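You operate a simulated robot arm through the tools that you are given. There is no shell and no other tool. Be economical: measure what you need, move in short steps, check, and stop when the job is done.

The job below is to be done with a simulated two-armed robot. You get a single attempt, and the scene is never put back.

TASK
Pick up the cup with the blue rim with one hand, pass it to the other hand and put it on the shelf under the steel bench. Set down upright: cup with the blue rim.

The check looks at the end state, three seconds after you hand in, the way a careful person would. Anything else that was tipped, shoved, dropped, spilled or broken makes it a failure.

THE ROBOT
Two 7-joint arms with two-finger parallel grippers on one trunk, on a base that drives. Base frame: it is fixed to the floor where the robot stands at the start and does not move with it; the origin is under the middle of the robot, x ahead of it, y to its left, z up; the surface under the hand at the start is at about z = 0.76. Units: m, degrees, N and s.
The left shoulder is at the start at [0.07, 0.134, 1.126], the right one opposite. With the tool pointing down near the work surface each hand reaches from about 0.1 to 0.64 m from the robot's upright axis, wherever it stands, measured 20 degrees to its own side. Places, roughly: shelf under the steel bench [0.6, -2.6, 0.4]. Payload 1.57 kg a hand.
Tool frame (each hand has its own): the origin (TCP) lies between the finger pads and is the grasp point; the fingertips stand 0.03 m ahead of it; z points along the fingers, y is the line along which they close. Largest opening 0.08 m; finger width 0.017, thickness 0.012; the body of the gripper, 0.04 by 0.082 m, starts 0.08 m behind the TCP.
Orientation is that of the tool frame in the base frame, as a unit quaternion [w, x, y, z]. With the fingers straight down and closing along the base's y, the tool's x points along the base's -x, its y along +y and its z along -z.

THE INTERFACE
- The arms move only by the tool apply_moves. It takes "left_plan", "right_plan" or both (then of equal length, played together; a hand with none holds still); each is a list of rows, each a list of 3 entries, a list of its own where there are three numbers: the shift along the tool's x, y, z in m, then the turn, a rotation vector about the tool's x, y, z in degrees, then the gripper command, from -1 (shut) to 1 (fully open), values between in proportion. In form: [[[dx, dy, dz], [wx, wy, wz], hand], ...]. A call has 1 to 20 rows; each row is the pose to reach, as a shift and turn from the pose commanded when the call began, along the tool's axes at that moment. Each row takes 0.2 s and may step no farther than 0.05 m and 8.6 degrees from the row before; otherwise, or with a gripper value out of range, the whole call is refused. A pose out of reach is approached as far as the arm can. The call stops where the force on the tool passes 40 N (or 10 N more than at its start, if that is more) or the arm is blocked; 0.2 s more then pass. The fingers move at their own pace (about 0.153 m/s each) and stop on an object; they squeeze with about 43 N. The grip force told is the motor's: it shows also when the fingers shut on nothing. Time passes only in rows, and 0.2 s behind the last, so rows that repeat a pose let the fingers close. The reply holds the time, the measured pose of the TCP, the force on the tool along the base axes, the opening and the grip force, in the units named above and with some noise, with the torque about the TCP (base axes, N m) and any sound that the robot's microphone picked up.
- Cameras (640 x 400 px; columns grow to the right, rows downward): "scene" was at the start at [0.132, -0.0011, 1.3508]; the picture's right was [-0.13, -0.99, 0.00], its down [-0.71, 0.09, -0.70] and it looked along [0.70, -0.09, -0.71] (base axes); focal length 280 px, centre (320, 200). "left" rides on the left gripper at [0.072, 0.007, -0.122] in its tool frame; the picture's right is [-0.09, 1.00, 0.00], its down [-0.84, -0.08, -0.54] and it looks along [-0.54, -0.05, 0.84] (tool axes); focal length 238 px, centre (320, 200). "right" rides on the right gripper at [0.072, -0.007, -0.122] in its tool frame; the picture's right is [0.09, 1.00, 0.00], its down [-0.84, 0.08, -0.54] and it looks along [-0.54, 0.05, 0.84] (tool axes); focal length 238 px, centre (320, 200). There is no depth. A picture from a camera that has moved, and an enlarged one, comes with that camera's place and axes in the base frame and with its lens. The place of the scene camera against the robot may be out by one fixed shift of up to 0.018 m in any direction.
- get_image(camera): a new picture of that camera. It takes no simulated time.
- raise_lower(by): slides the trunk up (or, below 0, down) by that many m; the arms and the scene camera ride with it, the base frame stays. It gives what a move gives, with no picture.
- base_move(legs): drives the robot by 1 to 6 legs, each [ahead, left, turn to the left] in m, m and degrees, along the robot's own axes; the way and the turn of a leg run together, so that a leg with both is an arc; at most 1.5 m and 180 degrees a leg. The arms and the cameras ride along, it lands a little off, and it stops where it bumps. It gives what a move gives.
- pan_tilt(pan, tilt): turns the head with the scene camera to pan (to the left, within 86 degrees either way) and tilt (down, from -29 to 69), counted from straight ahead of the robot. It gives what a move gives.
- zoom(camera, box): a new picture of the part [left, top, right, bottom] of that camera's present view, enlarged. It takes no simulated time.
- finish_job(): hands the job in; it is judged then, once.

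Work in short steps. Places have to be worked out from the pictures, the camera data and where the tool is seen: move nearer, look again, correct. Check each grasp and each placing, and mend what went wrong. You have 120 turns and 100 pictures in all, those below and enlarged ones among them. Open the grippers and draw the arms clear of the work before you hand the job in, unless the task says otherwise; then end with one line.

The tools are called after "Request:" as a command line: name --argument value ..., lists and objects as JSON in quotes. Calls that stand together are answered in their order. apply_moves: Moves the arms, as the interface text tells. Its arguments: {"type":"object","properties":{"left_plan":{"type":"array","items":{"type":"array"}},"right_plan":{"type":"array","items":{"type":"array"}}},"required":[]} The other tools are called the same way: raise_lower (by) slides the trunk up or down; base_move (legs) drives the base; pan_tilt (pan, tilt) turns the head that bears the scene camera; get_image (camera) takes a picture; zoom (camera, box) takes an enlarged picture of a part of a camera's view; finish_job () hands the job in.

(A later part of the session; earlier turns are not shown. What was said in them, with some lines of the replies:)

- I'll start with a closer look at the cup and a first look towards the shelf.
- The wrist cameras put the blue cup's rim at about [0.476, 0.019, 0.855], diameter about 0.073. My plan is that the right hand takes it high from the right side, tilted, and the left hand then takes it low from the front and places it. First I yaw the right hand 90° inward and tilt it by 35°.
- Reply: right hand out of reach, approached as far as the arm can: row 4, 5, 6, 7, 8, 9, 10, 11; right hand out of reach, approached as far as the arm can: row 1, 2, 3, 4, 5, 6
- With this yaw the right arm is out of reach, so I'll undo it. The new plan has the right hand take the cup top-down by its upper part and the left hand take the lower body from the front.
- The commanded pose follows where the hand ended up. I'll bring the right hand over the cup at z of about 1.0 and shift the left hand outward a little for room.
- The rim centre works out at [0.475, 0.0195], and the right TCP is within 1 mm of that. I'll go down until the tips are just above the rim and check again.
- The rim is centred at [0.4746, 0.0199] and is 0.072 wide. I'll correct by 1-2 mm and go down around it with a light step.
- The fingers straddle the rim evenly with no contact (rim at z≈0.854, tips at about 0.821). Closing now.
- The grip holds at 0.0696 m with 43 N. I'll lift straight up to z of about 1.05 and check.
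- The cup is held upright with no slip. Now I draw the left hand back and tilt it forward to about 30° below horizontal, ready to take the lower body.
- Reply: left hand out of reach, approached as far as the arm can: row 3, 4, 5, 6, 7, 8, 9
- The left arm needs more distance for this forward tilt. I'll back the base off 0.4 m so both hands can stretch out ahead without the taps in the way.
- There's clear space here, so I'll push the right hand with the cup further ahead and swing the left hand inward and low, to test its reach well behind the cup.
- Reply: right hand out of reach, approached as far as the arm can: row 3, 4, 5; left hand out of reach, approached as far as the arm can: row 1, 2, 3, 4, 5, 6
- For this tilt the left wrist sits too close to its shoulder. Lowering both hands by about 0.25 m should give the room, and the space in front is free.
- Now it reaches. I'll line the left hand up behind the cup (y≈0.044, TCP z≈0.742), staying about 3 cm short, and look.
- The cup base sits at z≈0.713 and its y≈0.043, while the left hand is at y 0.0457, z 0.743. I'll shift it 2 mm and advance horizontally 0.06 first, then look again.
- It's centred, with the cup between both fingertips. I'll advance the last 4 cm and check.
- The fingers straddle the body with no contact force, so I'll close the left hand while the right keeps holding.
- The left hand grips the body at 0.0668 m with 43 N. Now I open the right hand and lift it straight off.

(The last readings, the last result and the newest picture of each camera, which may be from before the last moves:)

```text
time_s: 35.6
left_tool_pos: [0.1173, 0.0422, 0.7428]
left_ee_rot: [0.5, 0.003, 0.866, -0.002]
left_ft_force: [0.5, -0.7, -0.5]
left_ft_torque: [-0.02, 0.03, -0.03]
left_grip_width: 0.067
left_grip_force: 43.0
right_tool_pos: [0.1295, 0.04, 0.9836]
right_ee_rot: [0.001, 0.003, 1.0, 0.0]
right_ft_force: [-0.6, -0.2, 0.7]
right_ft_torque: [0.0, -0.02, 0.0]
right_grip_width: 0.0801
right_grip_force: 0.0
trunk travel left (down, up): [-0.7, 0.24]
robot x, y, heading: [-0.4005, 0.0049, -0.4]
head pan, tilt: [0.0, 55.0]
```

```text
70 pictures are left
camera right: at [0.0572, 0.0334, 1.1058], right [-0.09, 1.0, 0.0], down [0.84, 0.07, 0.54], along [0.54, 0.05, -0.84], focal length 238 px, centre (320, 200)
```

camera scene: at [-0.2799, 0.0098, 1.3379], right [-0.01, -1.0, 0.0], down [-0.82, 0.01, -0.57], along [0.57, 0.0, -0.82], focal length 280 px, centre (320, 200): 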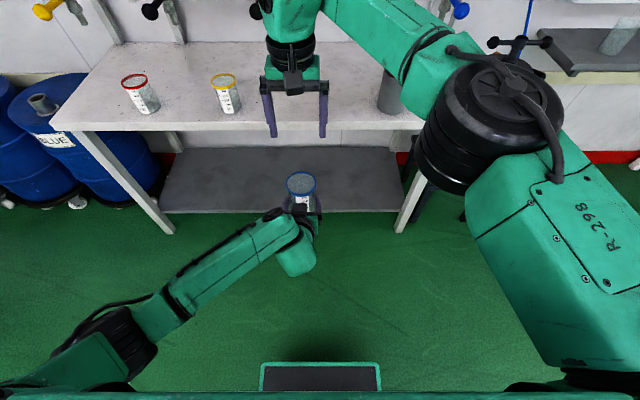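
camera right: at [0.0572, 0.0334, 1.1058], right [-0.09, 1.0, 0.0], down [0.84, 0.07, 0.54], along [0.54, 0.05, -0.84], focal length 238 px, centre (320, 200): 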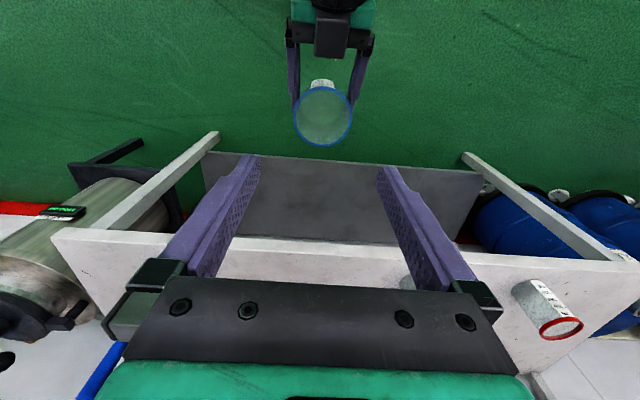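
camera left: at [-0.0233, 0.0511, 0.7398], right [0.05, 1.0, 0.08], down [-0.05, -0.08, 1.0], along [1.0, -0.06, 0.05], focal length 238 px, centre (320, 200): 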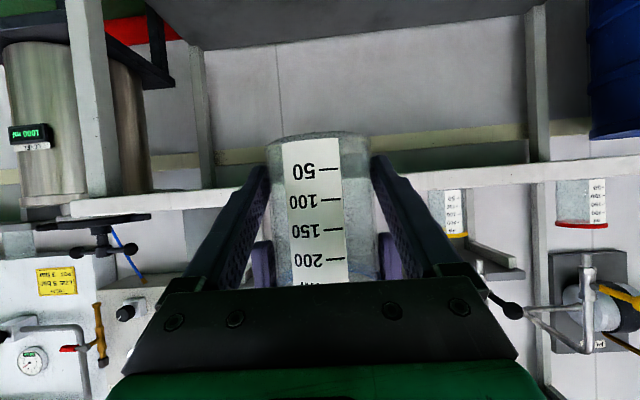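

The handover worked: the left hand holds the cup upright and the right is clear. I'll drive right along the clear aisle and then look at the steel bench.

Request:
base_move --legs '[[0, -1.2, 0]]'

Request:
pan_tilt --pan -60 --tilt 30

Request:
get_image --camera "scene"

```text
time_s: 41.7
left_tool_pos: [0.1054, -1.1469, 0.7435]
left_ee_rot: [0.5, 0.007, 0.866, -0.004]
left_ft_force: [0.5, 1.0, -0.6]
left_ft_torque: [-0.01, -0.02, 0.04]
left_grip_width: 0.0666
left_grip_force: 43.4
right_tool_pos: [0.1167, -1.1518, 0.9832]
right_ee_rot: [0.0, 0.007, 1.0, 0.0]
right_ft_force: [-0.6, -0.4, -1.0]
right_ft_torque: [0.0, -0.01, 0.01]
right_grip_width: 0.0799
right_grip_force: 0.1
trunk travel left (down, up): [-0.7, 0.24]
robot x, y, heading: [-0.4168, -1.1841, -0.9]
head pan, tilt: [0.0, 55.0]
```

```text
time_s: 43.0
left_tool_pos: [0.1064, -1.1489, 0.7424]
left_ee_rot: [0.5, 0.006, 0.866, -0.004]
left_ft_force: [0.1, -0.6, -0.5]
left_ft_torque: [0.02, 0.02, 0.0]
left_grip_width: 0.067
left_grip_force: 42.7
right_tool_pos: [0.1177, -1.1518, 0.9841]
right_ee_rot: [0.0, 0.008, 1.0, 0.0]
right_ft_force: [0.5, -0.2, -1.1]
right_ft_torque: [0.01, 0.0, -0.01]
right_grip_width: 0.0801
right_grip_force: 0.1
trunk travel left (down, up): [-0.7, 0.24]
robot x, y, heading: [-0.415, -1.1841, -1.2]
head pan, tilt: [-60.0, 30.0]
```

```text
69 pictures are left
camera scene: at [-0.3196, -1.2557, 1.3738], right [-0.87, -0.49, 0.0], down [-0.24, 0.44, -0.87], along [0.42, -0.76, -0.5], focal length 280 px, centre (320, 200)
```

scene: 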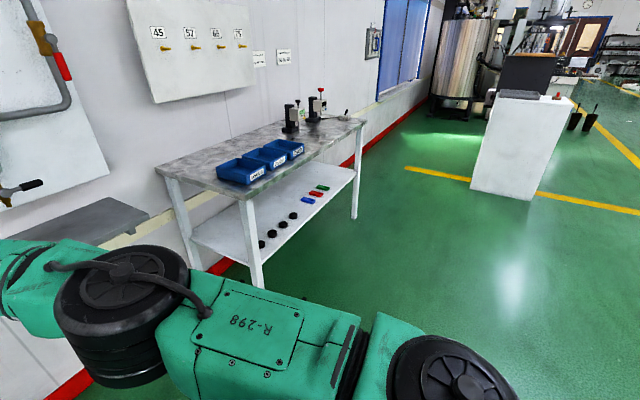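

The steel bench has a white shelf with small parts lying on it. I'll drive on to stand in front of it and look for a free spot.

Request:
base_move --legs '[[0, -1.2, 1.2]]'

Request:
pan_tilt --pan -15 --tilt 40

Request:
get_image --camera "scene"

Request:
get_image --camera "left"

```text
time_s: 49.0
left_tool_pos: [0.1156, -2.3074, 0.7414]
left_ee_rot: [0.5, -0.017, 0.866, 0.009]
left_ft_force: [-0.1, 1.1, -0.2]
left_ft_torque: [-0.03, 0.0, 0.04]
left_grip_width: 0.0668
left_grip_force: 43.2
right_tool_pos: [0.1285, -2.3105, 0.9823]
right_ee_rot: [0.0, -0.019, 1.0, 0.0]
right_ft_force: [-0.6, -0.3, 0.4]
right_ft_torque: [-0.01, 0.02, -0.02]
right_grip_width: 0.0802
right_grip_force: 0.0
trunk travel left (down, up): [-0.7, 0.24]
robot x, y, heading: [-0.3985, -2.3706, 2.0]
head pan, tilt: [-60.0, 30.0]
```

```text
time_s: 50.1
left_tool_pos: [0.1157, -2.307, 0.7423]
left_ee_rot: [0.5, -0.017, 0.866, 0.009]
left_ft_force: [0.1, -0.1, 0.3]
left_ft_torque: [0.0, 0.0, -0.03]
left_grip_width: 0.0665
left_grip_force: 42.1
right_tool_pos: [0.1291, -2.3114, 0.9822]
right_ee_rot: [0.0, -0.018, 1.0, 0.0]
right_ft_force: [0.0, 0.1, 0.4]
right_ft_torque: [-0.01, 0.02, 0.0]
right_grip_width: 0.08
right_grip_force: 0.2
trunk travel left (down, up): [-0.7, 0.24]
robot x, y, heading: [-0.403, -2.3715, 2.1]
head pan, tilt: [-15.0, 40.0]
```

```text
68 pictures are left
camera scene: at [-0.2678, -2.3799, 1.3585], right [-0.22, -0.97, 0.0], down [-0.63, 0.14, -0.77], along [0.75, -0.17, -0.64], focal length 280 px, centre (320, 200)
```

scene: 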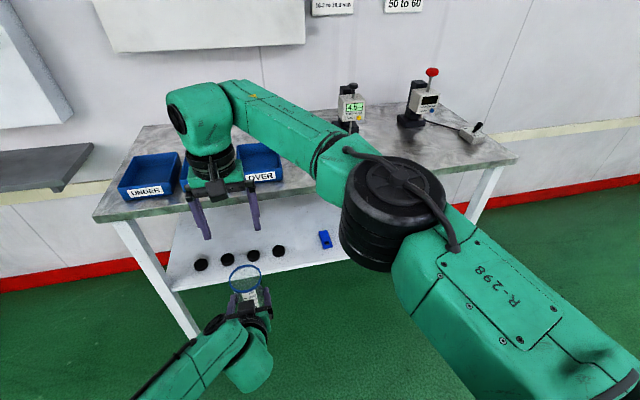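

```text
67 pictures are left
camera left: at [-0.0255, -2.3057, 0.7398], right [0.01, 1.0, 0.08], down [-0.05, -0.08, 1.0], along [1.0, -0.01, 0.05], focal length 238 px, centre (320, 200)
```

left: 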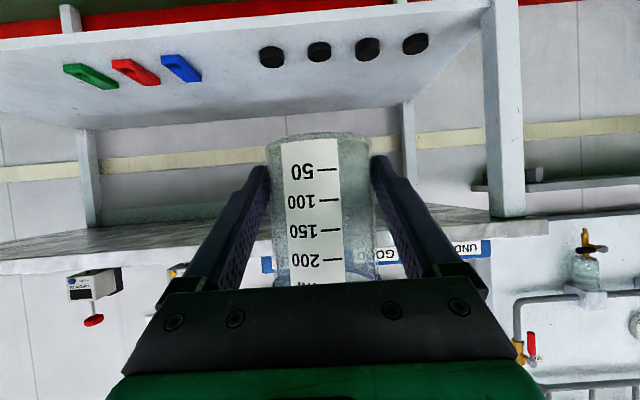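

The shelf has four black knobs at y≈-2.05 to -2.41 and coloured clips from y≈-2.63 onwards, with a free gap centred at y≈-2.52. Before lowering and approaching, I tuck the right arm back so it stays clear of the bench.

Request:
apply_moves --right_plan '[[[0.04, -0.02, -0.01], [0, 0, 0], 0.5], [[0.08, -0.05, -0.02], [0, 0, 0], 0], [[0.12, -0.08, -0.03], [0, 0, 0], -0.5], [[0.155, -0.11, -0.04], [0, 0, 0], -1], [[0.19, -0.14, -0.05], [0, 0, 0], -1], [[0.225, -0.17, -0.06], [0, 0, 0], -1], [[0.26, -0.2, -0.07], [0, 0, 0], -1], [[0.3, -0.22, -0.08], [0, 0, 0], -1], [[0.3, -0.22, -0.08], [0, 0, 0], -1]]'

Request:
get_image --camera "scene"

```text
refused: row 2 steps farther than a row can; nothing moved
```

```text
66 pictures are left
camera scene: at [-0.2678, -2.3799, 1.3585], right [-0.22, -0.97, 0.0], down [-0.63, 0.14, -0.77], along [0.75, -0.17, -0.64], focal length 280 px, centre (320, 200)
```

scene: 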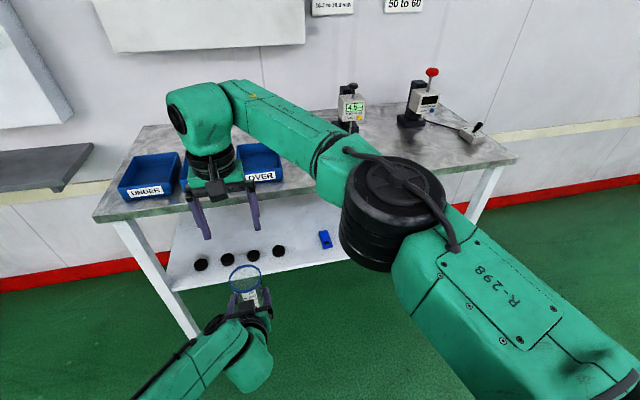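

The rows were too long, so I repeat with shorter steps.

Request:
apply_moves --right_plan '[[[0.03, -0.02, -0.01], [0, 0, 0], 0.5], [[0.06, -0.04, -0.02], [0, 0, 0], 0], [[0.09, -0.06, -0.03], [0, 0, 0], -0.5], [[0.12, -0.08, -0.04], [0, 0, 0], -1], [[0.15, -0.1, -0.05], [0, 0, 0], -1], [[0.18, -0.12, -0.06], [0, 0, 0], -1], [[0.21, -0.14, -0.07], [0, 0, 0], -1], [[0.24, -0.16, -0.08], [0, 0, 0], -1], [[0.27, -0.18, -0.09], [0, 0, 0], -1], [[0.3, -0.2, -0.1], [0, 0, 0], -1], [[0.3, -0.2, -0.1], [0, 0, 0], -1]]'

Request:
get_image --camera "scene"

```text
time_s: 52.5
left_tool_pos: [0.1175, -2.3076, 0.7412]
left_ee_rot: [0.499, -0.016, 0.867, 0.009]
left_ft_force: [0.2, 0.4, -0.3]
left_ft_torque: [0.01, -0.03, 0.02]
left_grip_width: 0.0666
left_grip_force: 42.7
right_tool_pos: [-0.1631, -2.5228, 1.0812]
right_ee_rot: [0.0, -0.019, 1.0, 0.001]
right_ft_force: [0.2, -0.2, 0.0]
right_ft_torque: [0.01, -0.04, 0.02]
right_grip_width: 0.0
right_grip_force: 21.7
trunk travel left (down, up): [-0.7, 0.24]
robot x, y, heading: [-0.4032, -2.3752, 2.1]
head pan, tilt: [-15.0, 40.0]
```

```text
65 pictures are left
camera scene: at [-0.2668, -2.3792, 1.3584], right [-0.22, -0.97, 0.0], down [-0.63, 0.14, -0.77], along [0.75, -0.17, -0.64], focal length 280 px, centre (320, 200)
```

scene: 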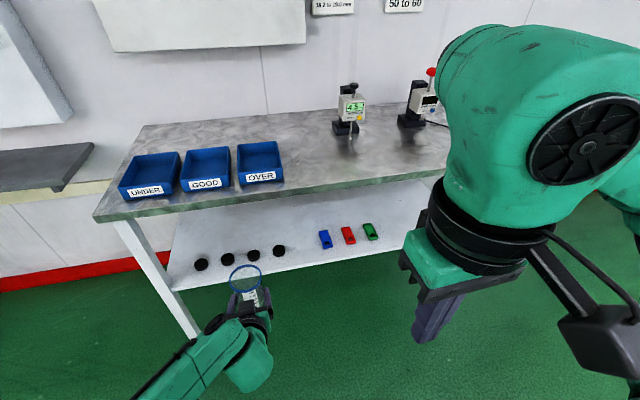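

The right arm is tucked. I'll line the left hand up with the gap, level the heading and lower the trunk by 0.2.

Request:
base_move --legs '[[0, -0.17, -2.1]]'

Request:
raise_lower --by -0.2

Request:
get_image --camera "left"

Request:
get_image --camera "scene"

```text
time_s: 54.0
left_tool_pos: [0.1212, -2.4958, 0.7433]
left_ee_rot: [0.5, -0.001, 0.866, 0.0]
left_ft_force: [0.7, -0.3, -0.5]
left_ft_torque: [-0.03, -0.01, 0.0]
left_grip_width: 0.0665
left_grip_force: 43.1
right_tool_pos: [-0.1655, -2.7013, 1.0817]
right_ee_rot: [0.0, -0.001, 1.0, 0.0]
right_ft_force: [-0.4, 0.1, 0.0]
right_ft_torque: [0.03, 0.0, -0.01]
right_grip_width: 0.0
right_grip_force: 21.7
trunk travel left (down, up): [-0.7, 0.24]
robot x, y, heading: [-0.3999, -2.5437, 0.1]
head pan, tilt: [-15.0, 40.0]
```

```text
time_s: 56.1
left_tool_pos: [0.1208, -2.4971, 0.5424]
left_ee_rot: [0.501, -0.002, 0.866, 0.001]
left_ft_force: [-0.3, -0.8, 0.0]
left_ft_torque: [-0.04, 0.0, 0.01]
left_grip_width: 0.0667
left_grip_force: 43.1
right_tool_pos: [-0.1652, -2.7004, 0.8812]
right_ee_rot: [0.0, -0.001, 1.0, 0.0]
right_ft_force: [0.2, 0.7, 1.0]
right_ft_torque: [0.0, -0.02, 0.0]
right_grip_width: 0.0
right_grip_force: 21.5
trunk travel left (down, up): [-0.5, 0.44]
robot x, y, heading: [-0.3981, -2.5426, 0.2]
head pan, tilt: [-15.0, 40.0]
```

```text
64 pictures are left
camera left: at [-0.0201, -2.4896, 0.5398], right [0.04, 1.0, 0.08], down [-0.05, -0.08, 1.0], along [1.0, -0.05, 0.05], focal length 238 px, centre (320, 200)
```

left: 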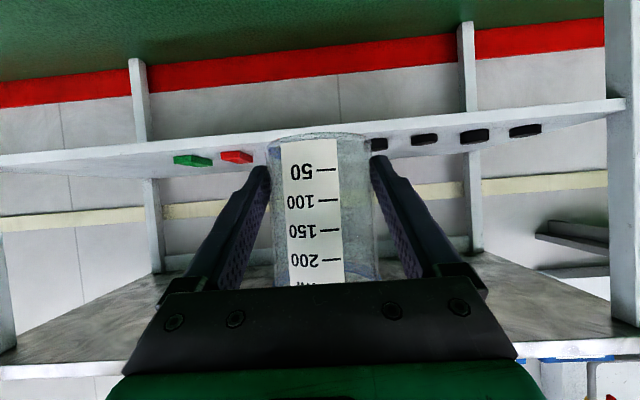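

```text
63 pictures are left
camera scene: at [-0.2653, -2.5552, 1.1586], right [-0.26, -0.97, 0.0], down [-0.62, 0.17, -0.77], along [0.74, -0.2, -0.64], focal length 280 px, centre (320, 200)
```

scene: 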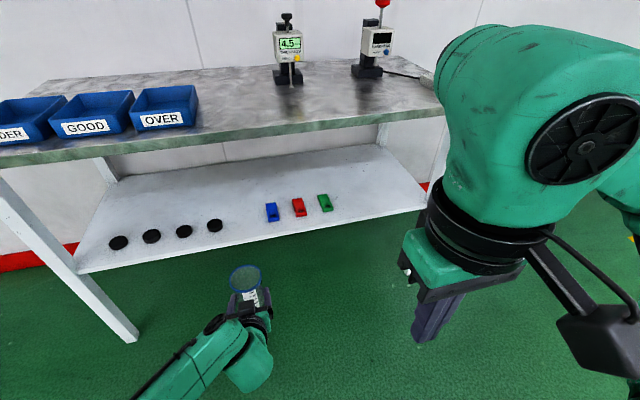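

Triangulating the parts gives centres at z≈0.455 and x≈0.49-0.51, so the shelf surface is likely at about 0.44. A zoom on the shelf edge should refine that.

Request:
zoom --camera "left" --box '[380, 80, 640, 200]'

Request:
zoom --camera "left" --box '[100, 100, 300, 220]'

Request:
zoom --camera "scene" --box '[80, 140, 400, 320]'

```text
2.46 times, centred on (510, 140) of left
camera zoom: at [-0.0201, -2.4896, 0.5398], right [0.04, 1.0, 0.08], down [-0.05, -0.08, 1.0], along [1.0, -0.05, 0.05], focal length 587 px, centre (-148, 348)
```

zoom: 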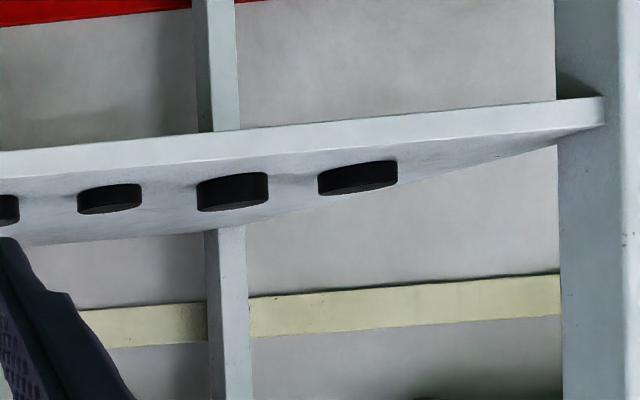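

```text
3.20 times, centred on (200, 160) of left
camera zoom: at [-0.0201, -2.4896, 0.5398], right [0.04, 1.0, 0.08], down [-0.05, -0.08, 1.0], along [1.0, -0.05, 0.05], focal length 763 px, centre (704, 328)
```

zoom: 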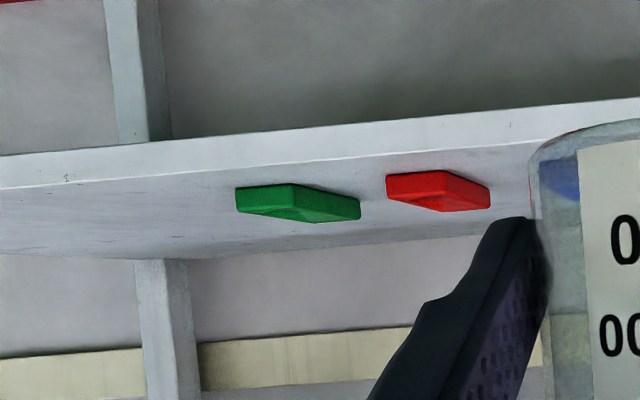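

```text
2.00 times, centred on (240, 230) of scene
camera zoom: at [-0.2653, -2.5552, 1.1586], right [-0.26, -0.97, 0.0], down [-0.62, 0.17, -0.77], along [0.74, -0.2, -0.64], focal length 561 px, centre (480, 140)
```

zoom: 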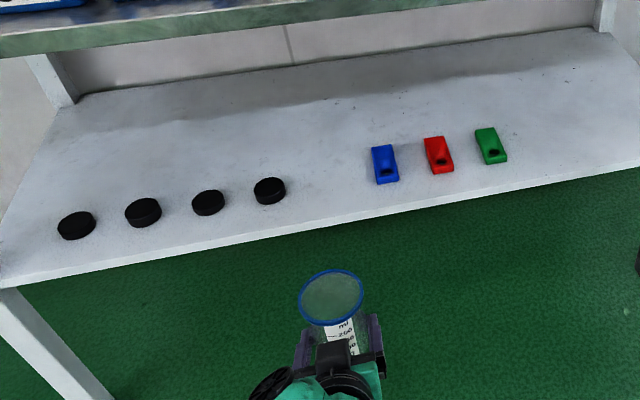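

The shelf surface looks to be at z≈0.445-0.45 with its front edge at x≈0.41-0.43. The cup base is at about 0.512 and level with the gap, so I drive forward 0.3 and look again.

Request:
base_move --legs '[[0.3, 0, 0]]'

Request:
pan_tilt --pan 0 --tilt 60

Request:
get_image --camera "scene"

Request:
get_image --camera "left"

Request:
get_image --camera "right"

```text
time_s: 58.2
left_tool_pos: [0.4179, -2.4935, 0.5432]
left_ee_rot: [0.499, -0.002, 0.866, 0.0]
left_ft_force: [-0.3, 0.5, 0.3]
left_ft_torque: [0.0, 0.03, -0.03]
left_grip_width: 0.0661
left_grip_force: 42.6
right_tool_pos: [0.1307, -2.6998, 0.8813]
right_ee_rot: [0.0, -0.002, 1.0, 0.0]
right_ft_force: [0.3, 0.6, 0.3]
right_ft_torque: [-0.02, 0.02, -0.02]
right_grip_width: 0.0001
right_grip_force: 21.4
trunk travel left (down, up): [-0.5, 0.44]
robot x, y, heading: [-0.1025, -2.5416, 0.1]
head pan, tilt: [-15.0, 40.0]
```

```text
time_s: 59.0
left_tool_pos: [0.4141, -2.4935, 0.5424]
left_ee_rot: [0.499, -0.002, 0.866, 0.001]
left_ft_force: [-0.9, 0.1, -0.4]
left_ft_torque: [0.02, 0.01, 0.0]
left_grip_width: 0.0665
left_grip_force: 42.7
right_tool_pos: [0.1303, -2.6996, 0.8813]
right_ee_rot: [0.001, -0.004, 1.0, 0.0]
right_ft_force: [-0.1, 0.2, -0.8]
right_ft_torque: [0.02, -0.02, -0.01]
right_grip_width: 0.0
right_grip_force: 20.6
trunk travel left (down, up): [-0.5, 0.44]
robot x, y, heading: [-0.1051, -2.5408, 0.0]
head pan, tilt: [0.0, 60.0]
```

```text
59 pictures are left
camera scene: at [0.014, -2.5318, 1.1318], right [0.0, -1.0, 0.0], down [-0.87, 0.0, -0.5], along [0.5, 0.0, -0.87], focal length 280 px, centre (320, 200)
```

scene: 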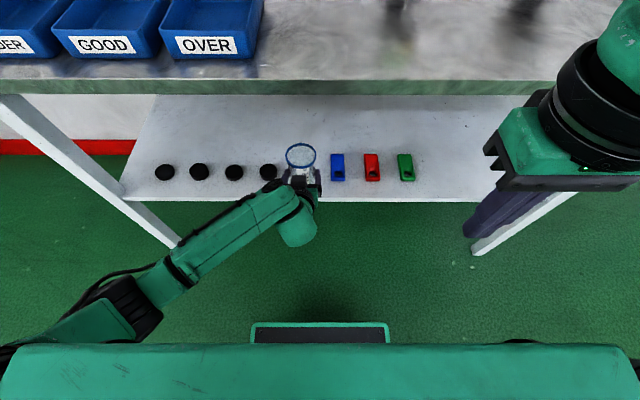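

```text
58 pictures are left
camera left: at [0.2744, -2.4873, 0.5397], right [0.04, 1.0, 0.08], down [-0.05, -0.08, 1.0], along [1.0, -0.05, 0.05], focal length 238 px, centre (320, 200)
```

left: 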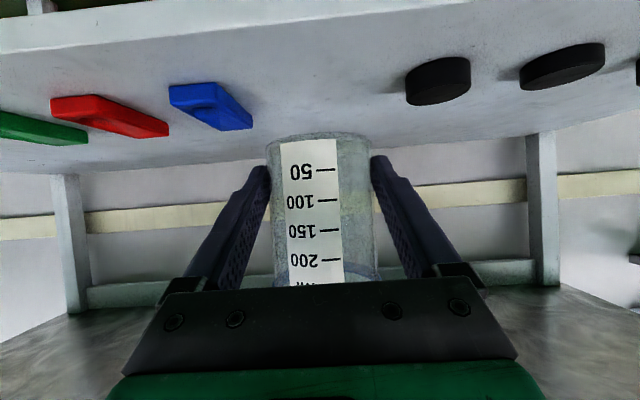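

```text
57 pictures are left
camera right: at [0.0577, -2.7059, 1.0037], right [-0.1, 1.0, 0.0], down [0.84, 0.08, 0.54], along [0.54, 0.05, -0.84], focal length 238 px, centre (320, 200)
```

right: 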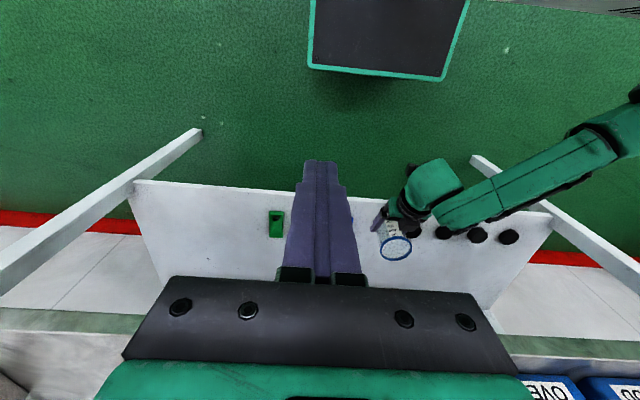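

The gap centre is at y≈-2.492 and the hand at -2.4935; the front edge is at x≈0.408. I'll drive in 0.065 so the cup stands about 8 cm inside the edge, then lower the trunk 0.045.

Request:
base_move --legs '[[0.065, 0, 0]]'

Request:
raise_lower --by -0.045

Request:
get_image --camera "left"

Request:
get_image --camera "scene"

```text
time_s: 60.0
left_tool_pos: [0.4811, -2.4941, 0.5424]
left_ee_rot: [0.499, -0.001, 0.867, 0.0]
left_ft_force: [0.3, 0.7, 0.3]
left_ft_torque: [-0.01, -0.01, -0.01]
left_grip_width: 0.0662
left_grip_force: 42.9
right_tool_pos: [0.1949, -2.699, 0.881]
right_ee_rot: [0.0, -0.002, 1.0, 0.0]
right_ft_force: [1.2, 0.1, -0.2]
right_ft_torque: [-0.02, 0.04, 0.04]
right_grip_width: 0.0
right_grip_force: 21.2
trunk travel left (down, up): [-0.5, 0.44]
robot x, y, heading: [-0.0399, -2.5391, 0.4]
head pan, tilt: [0.0, 60.0]
```

```text
time_s: 60.9
left_tool_pos: [0.4805, -2.4944, 0.497]
left_ee_rot: [0.5, 0.0, 0.866, -0.001]
left_ft_force: [0.5, 1.4, -0.1]
left_ft_torque: [0.02, 0.01, 0.01]
left_grip_width: 0.0665
left_grip_force: 42.9
right_tool_pos: [0.1952, -2.6979, 0.8374]
right_ee_rot: [0.0, -0.001, 1.0, 0.0]
right_ft_force: [0.2, -0.1, -0.7]
right_ft_torque: [-0.04, 0.03, 0.0]
right_grip_width: 0.0001
right_grip_force: 21.3
trunk travel left (down, up): [-0.455, 0.485]
robot x, y, heading: [-0.0377, -2.539, -0.0]
head pan, tilt: [0.0, 60.0]
```

```text
56 pictures are left
camera left: at [0.3396, -2.4876, 0.4947], right [0.04, 1.0, 0.08], down [-0.05, -0.08, 1.0], along [1.0, -0.05, 0.05], focal length 238 px, centre (320, 200)
```

left: 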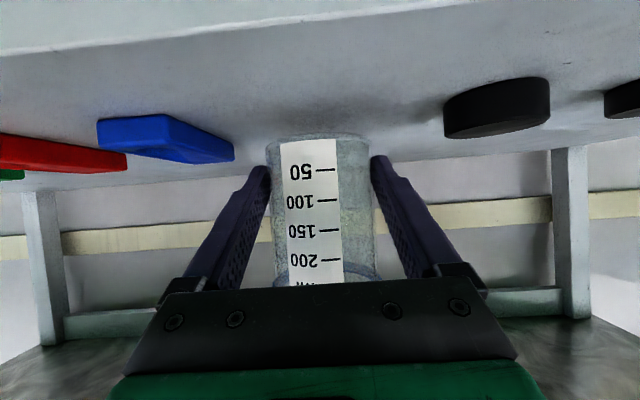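

```text
55 pictures are left
camera scene: at [0.079, -2.5316, 1.0868], right [0.0, -1.0, 0.0], down [-0.87, 0.0, -0.5], along [0.5, 0.0, -0.87], focal length 280 px, centre (320, 200)
```

scene: 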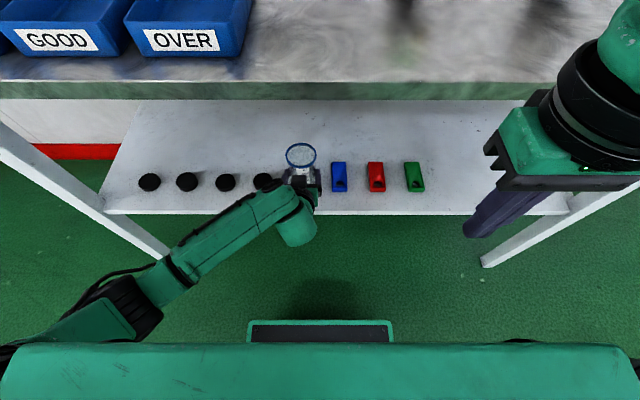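

The cup base is about 2 cm above the shelf, between the knob and the blue clip. I'll lower with the arm in small steps and watch the force.

Request:
apply_moves --left_plan '[[[0.0035, 0, 0.002], [0, 0, 0], -1], [[0.007, 0, 0.004], [0, 0, 0], -1], [[0.0104, 0, 0.006], [0, 0, 0], -1], [[0.0104, 0, 0.006], [0, 0, 0], -1]]'

Request:
zoom --camera "left" --box '[220, 80, 420, 205]'

```text
time_s: 61.9
left_tool_pos: [0.4794, -2.4945, 0.4851]
left_ee_rot: [0.5, -0.001, 0.866, 0.0]
left_ft_force: [-0.2, -0.7, 0.3]
left_ft_torque: [0.0, -0.03, -0.01]
left_grip_width: 0.0664
left_grip_force: 42.9
right_tool_pos: [0.1947, -2.6998, 0.8367]
right_ee_rot: [0.0, -0.002, 1.0, 0.0]
right_ft_force: [0.0, -1.3, 0.7]
right_ft_torque: [0.01, 0.0, 0.0]
right_grip_width: 0.0002
right_grip_force: 21.7
trunk travel left (down, up): [-0.455, 0.485]
robot x, y, heading: [-0.0365, -2.5422, 0.2]
head pan, tilt: [0.0, 60.0]
```

```text
3.20 times, centred on (320, 142) of left
camera zoom: at [0.3388, -2.488, 0.4825], right [0.04, 1.0, 0.08], down [-0.05, -0.08, 1.0], along [1.0, -0.05, 0.05], focal length 763 px, centre (320, 384)
```

zoom: 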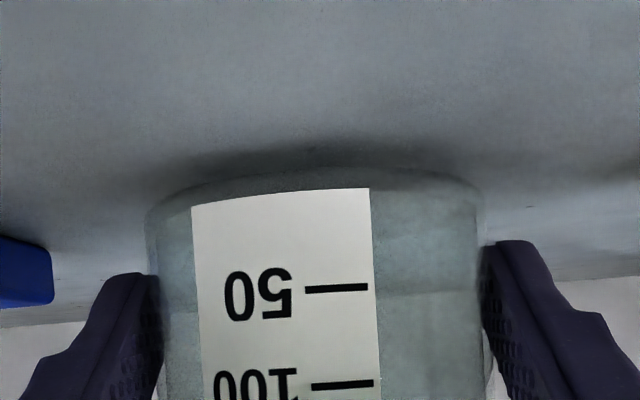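

The shadow closes in on the base, with only a few millimetres left. I'll continue in 1 mm rows.

Request:
apply_moves --left_plan '[[[0.0013, 0, 0.00075], [0, 0, 0], -1], [[0.0026, 0, 0.0015], [0, 0, 0], -1], [[0.0035, 0, 0.002], [0, 0, 0], -1]]'

Request:
apply_moves --left_plan '[[[0.0009, 0, 0.0005], [0, 0, 0], -1], [[0.0017, 0, 0.001], [0, 0, 0], -1]]'

Request:
zoom --camera "left" --box '[220, 80, 420, 205]'

```text
time_s: 62.6
left_tool_pos: [0.4806, -2.4943, 0.4813]
left_ee_rot: [0.499, 0.0, 0.867, 0.0]
left_ft_force: [-0.1, -0.7, -0.3]
left_ft_torque: [0.01, 0.02, 0.05]
left_grip_width: 0.0662
left_grip_force: 42.8
right_tool_pos: [0.1954, -2.6985, 0.8369]
right_ee_rot: [0.0, -0.002, 1.0, 0.0]
right_ft_force: [-1.0, 0.4, -0.7]
right_ft_torque: [0.01, 0.01, 0.03]
right_grip_width: 0.0001
right_grip_force: 21.3
trunk travel left (down, up): [-0.455, 0.485]
robot x, y, heading: [-0.0397, -2.5448, 0.5]
head pan, tilt: [0.0, 60.0]
```

```text
time_s: 63.2
left_tool_pos: [0.4817, -2.4945, 0.4801]
left_ee_rot: [0.5, -0.001, 0.866, 0.0]
left_ft_force: [-0.6, -0.3, 2.5]
left_ft_torque: [-0.05, 0.0, -0.04]
left_grip_width: 0.0663
left_grip_force: 43.1
right_tool_pos: [0.194, -2.6998, 0.8373]
right_ee_rot: [0.0, -0.003, 1.0, -0.001]
right_ft_force: [0.1, 0.9, -0.7]
right_ft_torque: [-0.04, 0.02, 0.0]
right_grip_width: 0.0
right_grip_force: 20.9
trunk travel left (down, up): [-0.455, 0.485]
robot x, y, heading: [-0.0391, -2.5388, -0.2]
head pan, tilt: [0.0, 60.0]
```

```text
3.20 times, centred on (320, 142) of left
camera zoom: at [0.3404, -2.4873, 0.4777], right [0.04, 1.0, 0.08], down [-0.05, -0.08, 1.0], along [1.0, -0.05, 0.05], focal length 763 px, centre (320, 384)
```

zoom: 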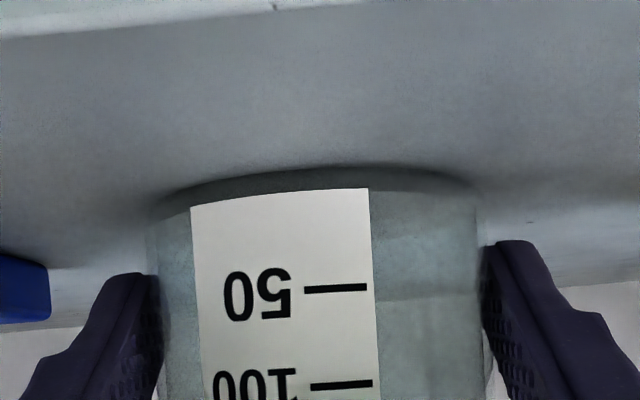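

Fz rises to 2.5 N, which points to first contact. One more 1 mm step to confirm.

Request:
apply_moves --left_plan '[[[0.0005, 0, 0.0003], [0, 0, 0], -1], [[0.0009, 0, 0.0005], [0, 0, 0], -1]]'

```text
time_s: 63.9
left_tool_pos: [0.4815, -2.4944, 0.4801]
left_ee_rot: [0.501, -0.001, 0.865, 0.0]
left_ft_force: [1.9, 0.4, 7.4]
left_ft_torque: [-0.22, -0.14, 0.04]
left_grip_width: 0.0662
left_grip_force: 43.1
right_tool_pos: [0.1939, -2.6993, 0.8363]
right_ee_rot: [0.0, -0.001, 1.0, 0.0]
right_ft_force: [-0.2, 0.0, 0.8]
right_ft_torque: [0.0, -0.01, 0.0]
right_grip_width: 0.0
right_grip_force: 21.6
trunk travel left (down, up): [-0.455, 0.485]
robot x, y, heading: [-0.0384, -2.5435, 0.1]
head pan, tilt: [0.0, 60.0]
```

Contact is firm at 7 N, so I'll open the left hand and check before withdrawing.

Request:
apply_moves --left_plan '[[[0, 0, 0], [0, 0, 0], 0.7], [[0, 0, 0], [0, 0, 0], 0.8], [[0, 0, 0], [0, 0, 0], 1], [[0, 0, 0], [0, 0, 0], 1]]'

Request:
get_image --camera "left"

```text
time_s: 64.8
left_tool_pos: [0.482, -2.4948, 0.4783]
left_ee_rot: [0.5, -0.001, 0.866, -0.001]
left_ft_force: [-0.3, -0.3, 0.0]
left_ft_torque: [0.01, -0.01, 0.02]
left_grip_width: 0.0799
left_grip_force: 0.0
right_tool_pos: [0.1943, -2.699, 0.8364]
right_ee_rot: [0.0, -0.002, 1.0, 0.0]
right_ft_force: [-0.8, -0.3, 0.0]
right_ft_torque: [0.0, 0.02, -0.03]
right_grip_width: 0.0
right_grip_force: 21.4
trunk travel left (down, up): [-0.455, 0.485]
robot x, y, heading: [-0.0381, -2.5416, 0.4]
head pan, tilt: [0.0, 60.0]
```

```text
52 pictures are left
camera left: at [0.3398, -2.4873, 0.4761], right [0.04, 1.0, 0.08], down [-0.05, -0.08, 1.0], along [1.0, -0.05, 0.05], focal length 238 px, centre (320, 200)
```

left: 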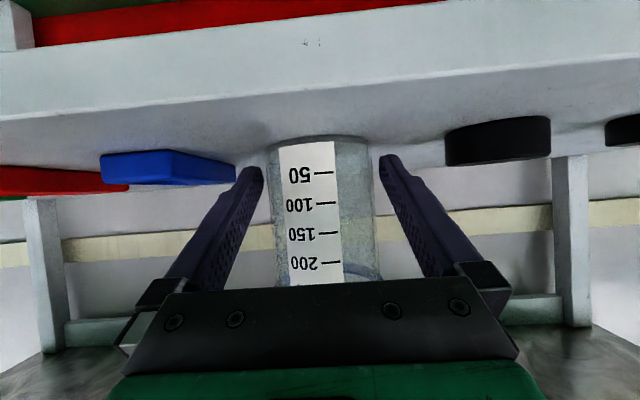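

The cup stands free between the open fingers. I'll withdraw the hand horizontally backwards.

Request:
apply_moves --left_plan '[[[0.0075, 0, -0.013], [0, 0, 0], 1], [[0.015, 0, -0.026], [0, 0, 0], 1], [[0.0225, 0, -0.039], [0, 0, 0], 1], [[0.03, 0, -0.052], [0, 0, 0], 1], [[0.0375, 0, -0.065], [0, 0, 0], 1], [[0.045, 0, -0.078], [0, 0, 0], 1]]'

Request:
base_move --legs '[[-0.35, 0, 0]]'

Request:
get_image --camera "left"

Request:
pan_tilt --pan 0 --tilt 40

Request:
get_image --camera "scene"

```text
time_s: 66.2
left_tool_pos: [0.3912, -2.4937, 0.4786]
left_ee_rot: [0.5, -0.001, 0.866, 0.0]
left_ft_force: [0.6, 1.2, 0.1]
left_ft_torque: [0.01, -0.01, 0.01]
left_grip_width: 0.0801
left_grip_force: 0.0
right_tool_pos: [0.1939, -2.6993, 0.8374]
right_ee_rot: [0.0, -0.001, 1.0, 0.0]
right_ft_force: [-0.1, -0.3, 0.3]
right_ft_torque: [0.0, 0.03, 0.02]
right_grip_width: 0.0
right_grip_force: 21.1
trunk travel left (down, up): [-0.455, 0.485]
robot x, y, heading: [-0.0406, -2.5406, 0.2]
head pan, tilt: [0.0, 60.0]
```

```text
time_s: 68.5
left_tool_pos: [0.0447, -2.4909, 0.478]
left_ee_rot: [0.5, -0.009, 0.866, 0.004]
left_ft_force: [0.4, -0.3, -0.4]
left_ft_torque: [0.0, -0.01, -0.01]
left_grip_width: 0.0799
left_grip_force: 0.1
right_tool_pos: [-0.1479, -2.6988, 0.8379]
right_ee_rot: [0.0, -0.011, 1.0, 0.0]
right_ft_force: [0.2, 0.7, 0.6]
right_ft_torque: [0.0, -0.04, -0.01]
right_grip_width: 0.0
right_grip_force: 21.1
trunk travel left (down, up): [-0.455, 0.485]
robot x, y, heading: [-0.3855, -2.5435, 1.2]
head pan, tilt: [0.0, 60.0]
```

```text
51 pictures are left
camera left: at [-0.0964, -2.4869, 0.4762], right [0.03, 1.0, 0.08], down [-0.05, -0.08, 1.0], along [1.0, -0.03, 0.05], focal length 238 px, centre (320, 200)
```

left: 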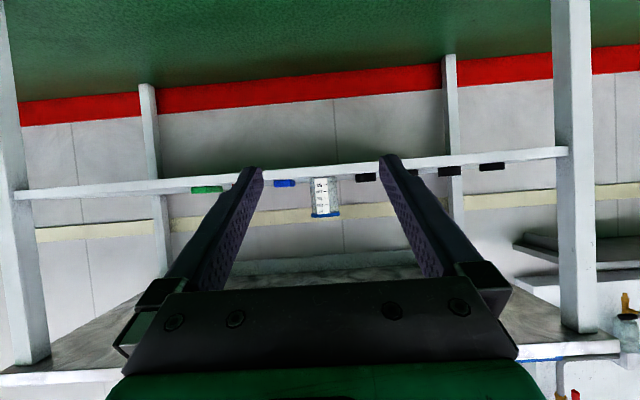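

```text
time_s: 69.3
left_tool_pos: [0.045, -2.4907, 0.4783]
left_ee_rot: [0.5, -0.009, 0.866, 0.005]
left_ft_force: [-0.2, 0.2, 0.1]
left_ft_torque: [0.03, 0.0, -0.03]
left_grip_width: 0.0803
left_grip_force: 0.1
right_tool_pos: [-0.1473, -2.699, 0.8352]
right_ee_rot: [0.0, -0.011, 1.0, 0.0]
right_ft_force: [-0.4, 0.3, -0.4]
right_ft_torque: [-0.02, 0.02, -0.03]
right_grip_width: 0.0
right_grip_force: 21.0
trunk travel left (down, up): [-0.455, 0.485]
robot x, y, heading: [-0.3854, -2.5458, 1.1]
head pan, tilt: [0.0, 40.0]
```

```text
50 pictures are left
camera scene: at [-0.2477, -2.5334, 1.1135], right [0.02, -1.0, 0.0], down [-0.64, -0.01, -0.77], along [0.77, 0.02, -0.64], focal length 280 px, centre (320, 200)
```

scene: 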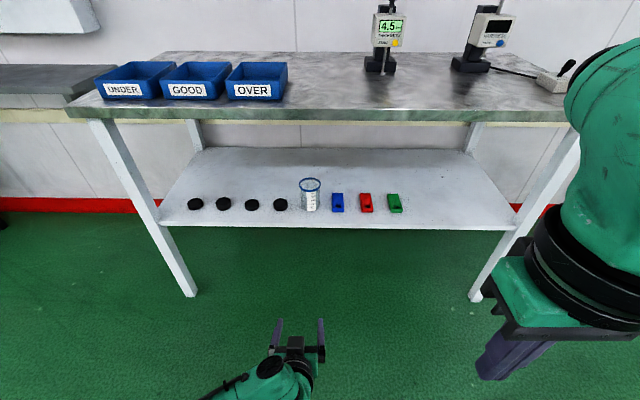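

The cup stands upright on the shelf and the parts around it are undisturbed. The arms are well clear, so I only open the right gripper and then hand in.

Request:
apply_moves --right_plan '[[[0, 0, 0], [0, 0, 0], 1], [[0, 0, 0], [0, 0, 0], 1], [[0, 0, 0], [0, 0, 0], 1]]'

Request:
finish_job

```text
time_s: 70.1
left_tool_pos: [0.0459, -2.4916, 0.4786]
left_ee_rot: [0.5, -0.008, 0.866, 0.004]
left_ft_force: [-0.4, -0.2, -0.3]
left_ft_torque: [-0.01, -0.03, 0.01]
left_grip_width: 0.0801
left_grip_force: 0.0
right_tool_pos: [-0.1479, -2.699, 0.8368]
right_ee_rot: [0.0, -0.011, 1.0, -0.001]
right_ft_force: [-0.6, -0.5, -0.3]
right_ft_torque: [0.01, -0.01, -0.01]
right_grip_width: 0.08
right_grip_force: 0.1
trunk travel left (down, up): [-0.455, 0.485]
robot x, y, heading: [-0.3859, -2.5436, 1.2]
head pan, tilt: [0.0, 40.0]
```

```text
The job is handed in.
```

The blue-rimmed cup was picked up with the right hand, passed to the left, and set upright on the shelf under the steel bench; the last pictures show nothing around it disturbed.
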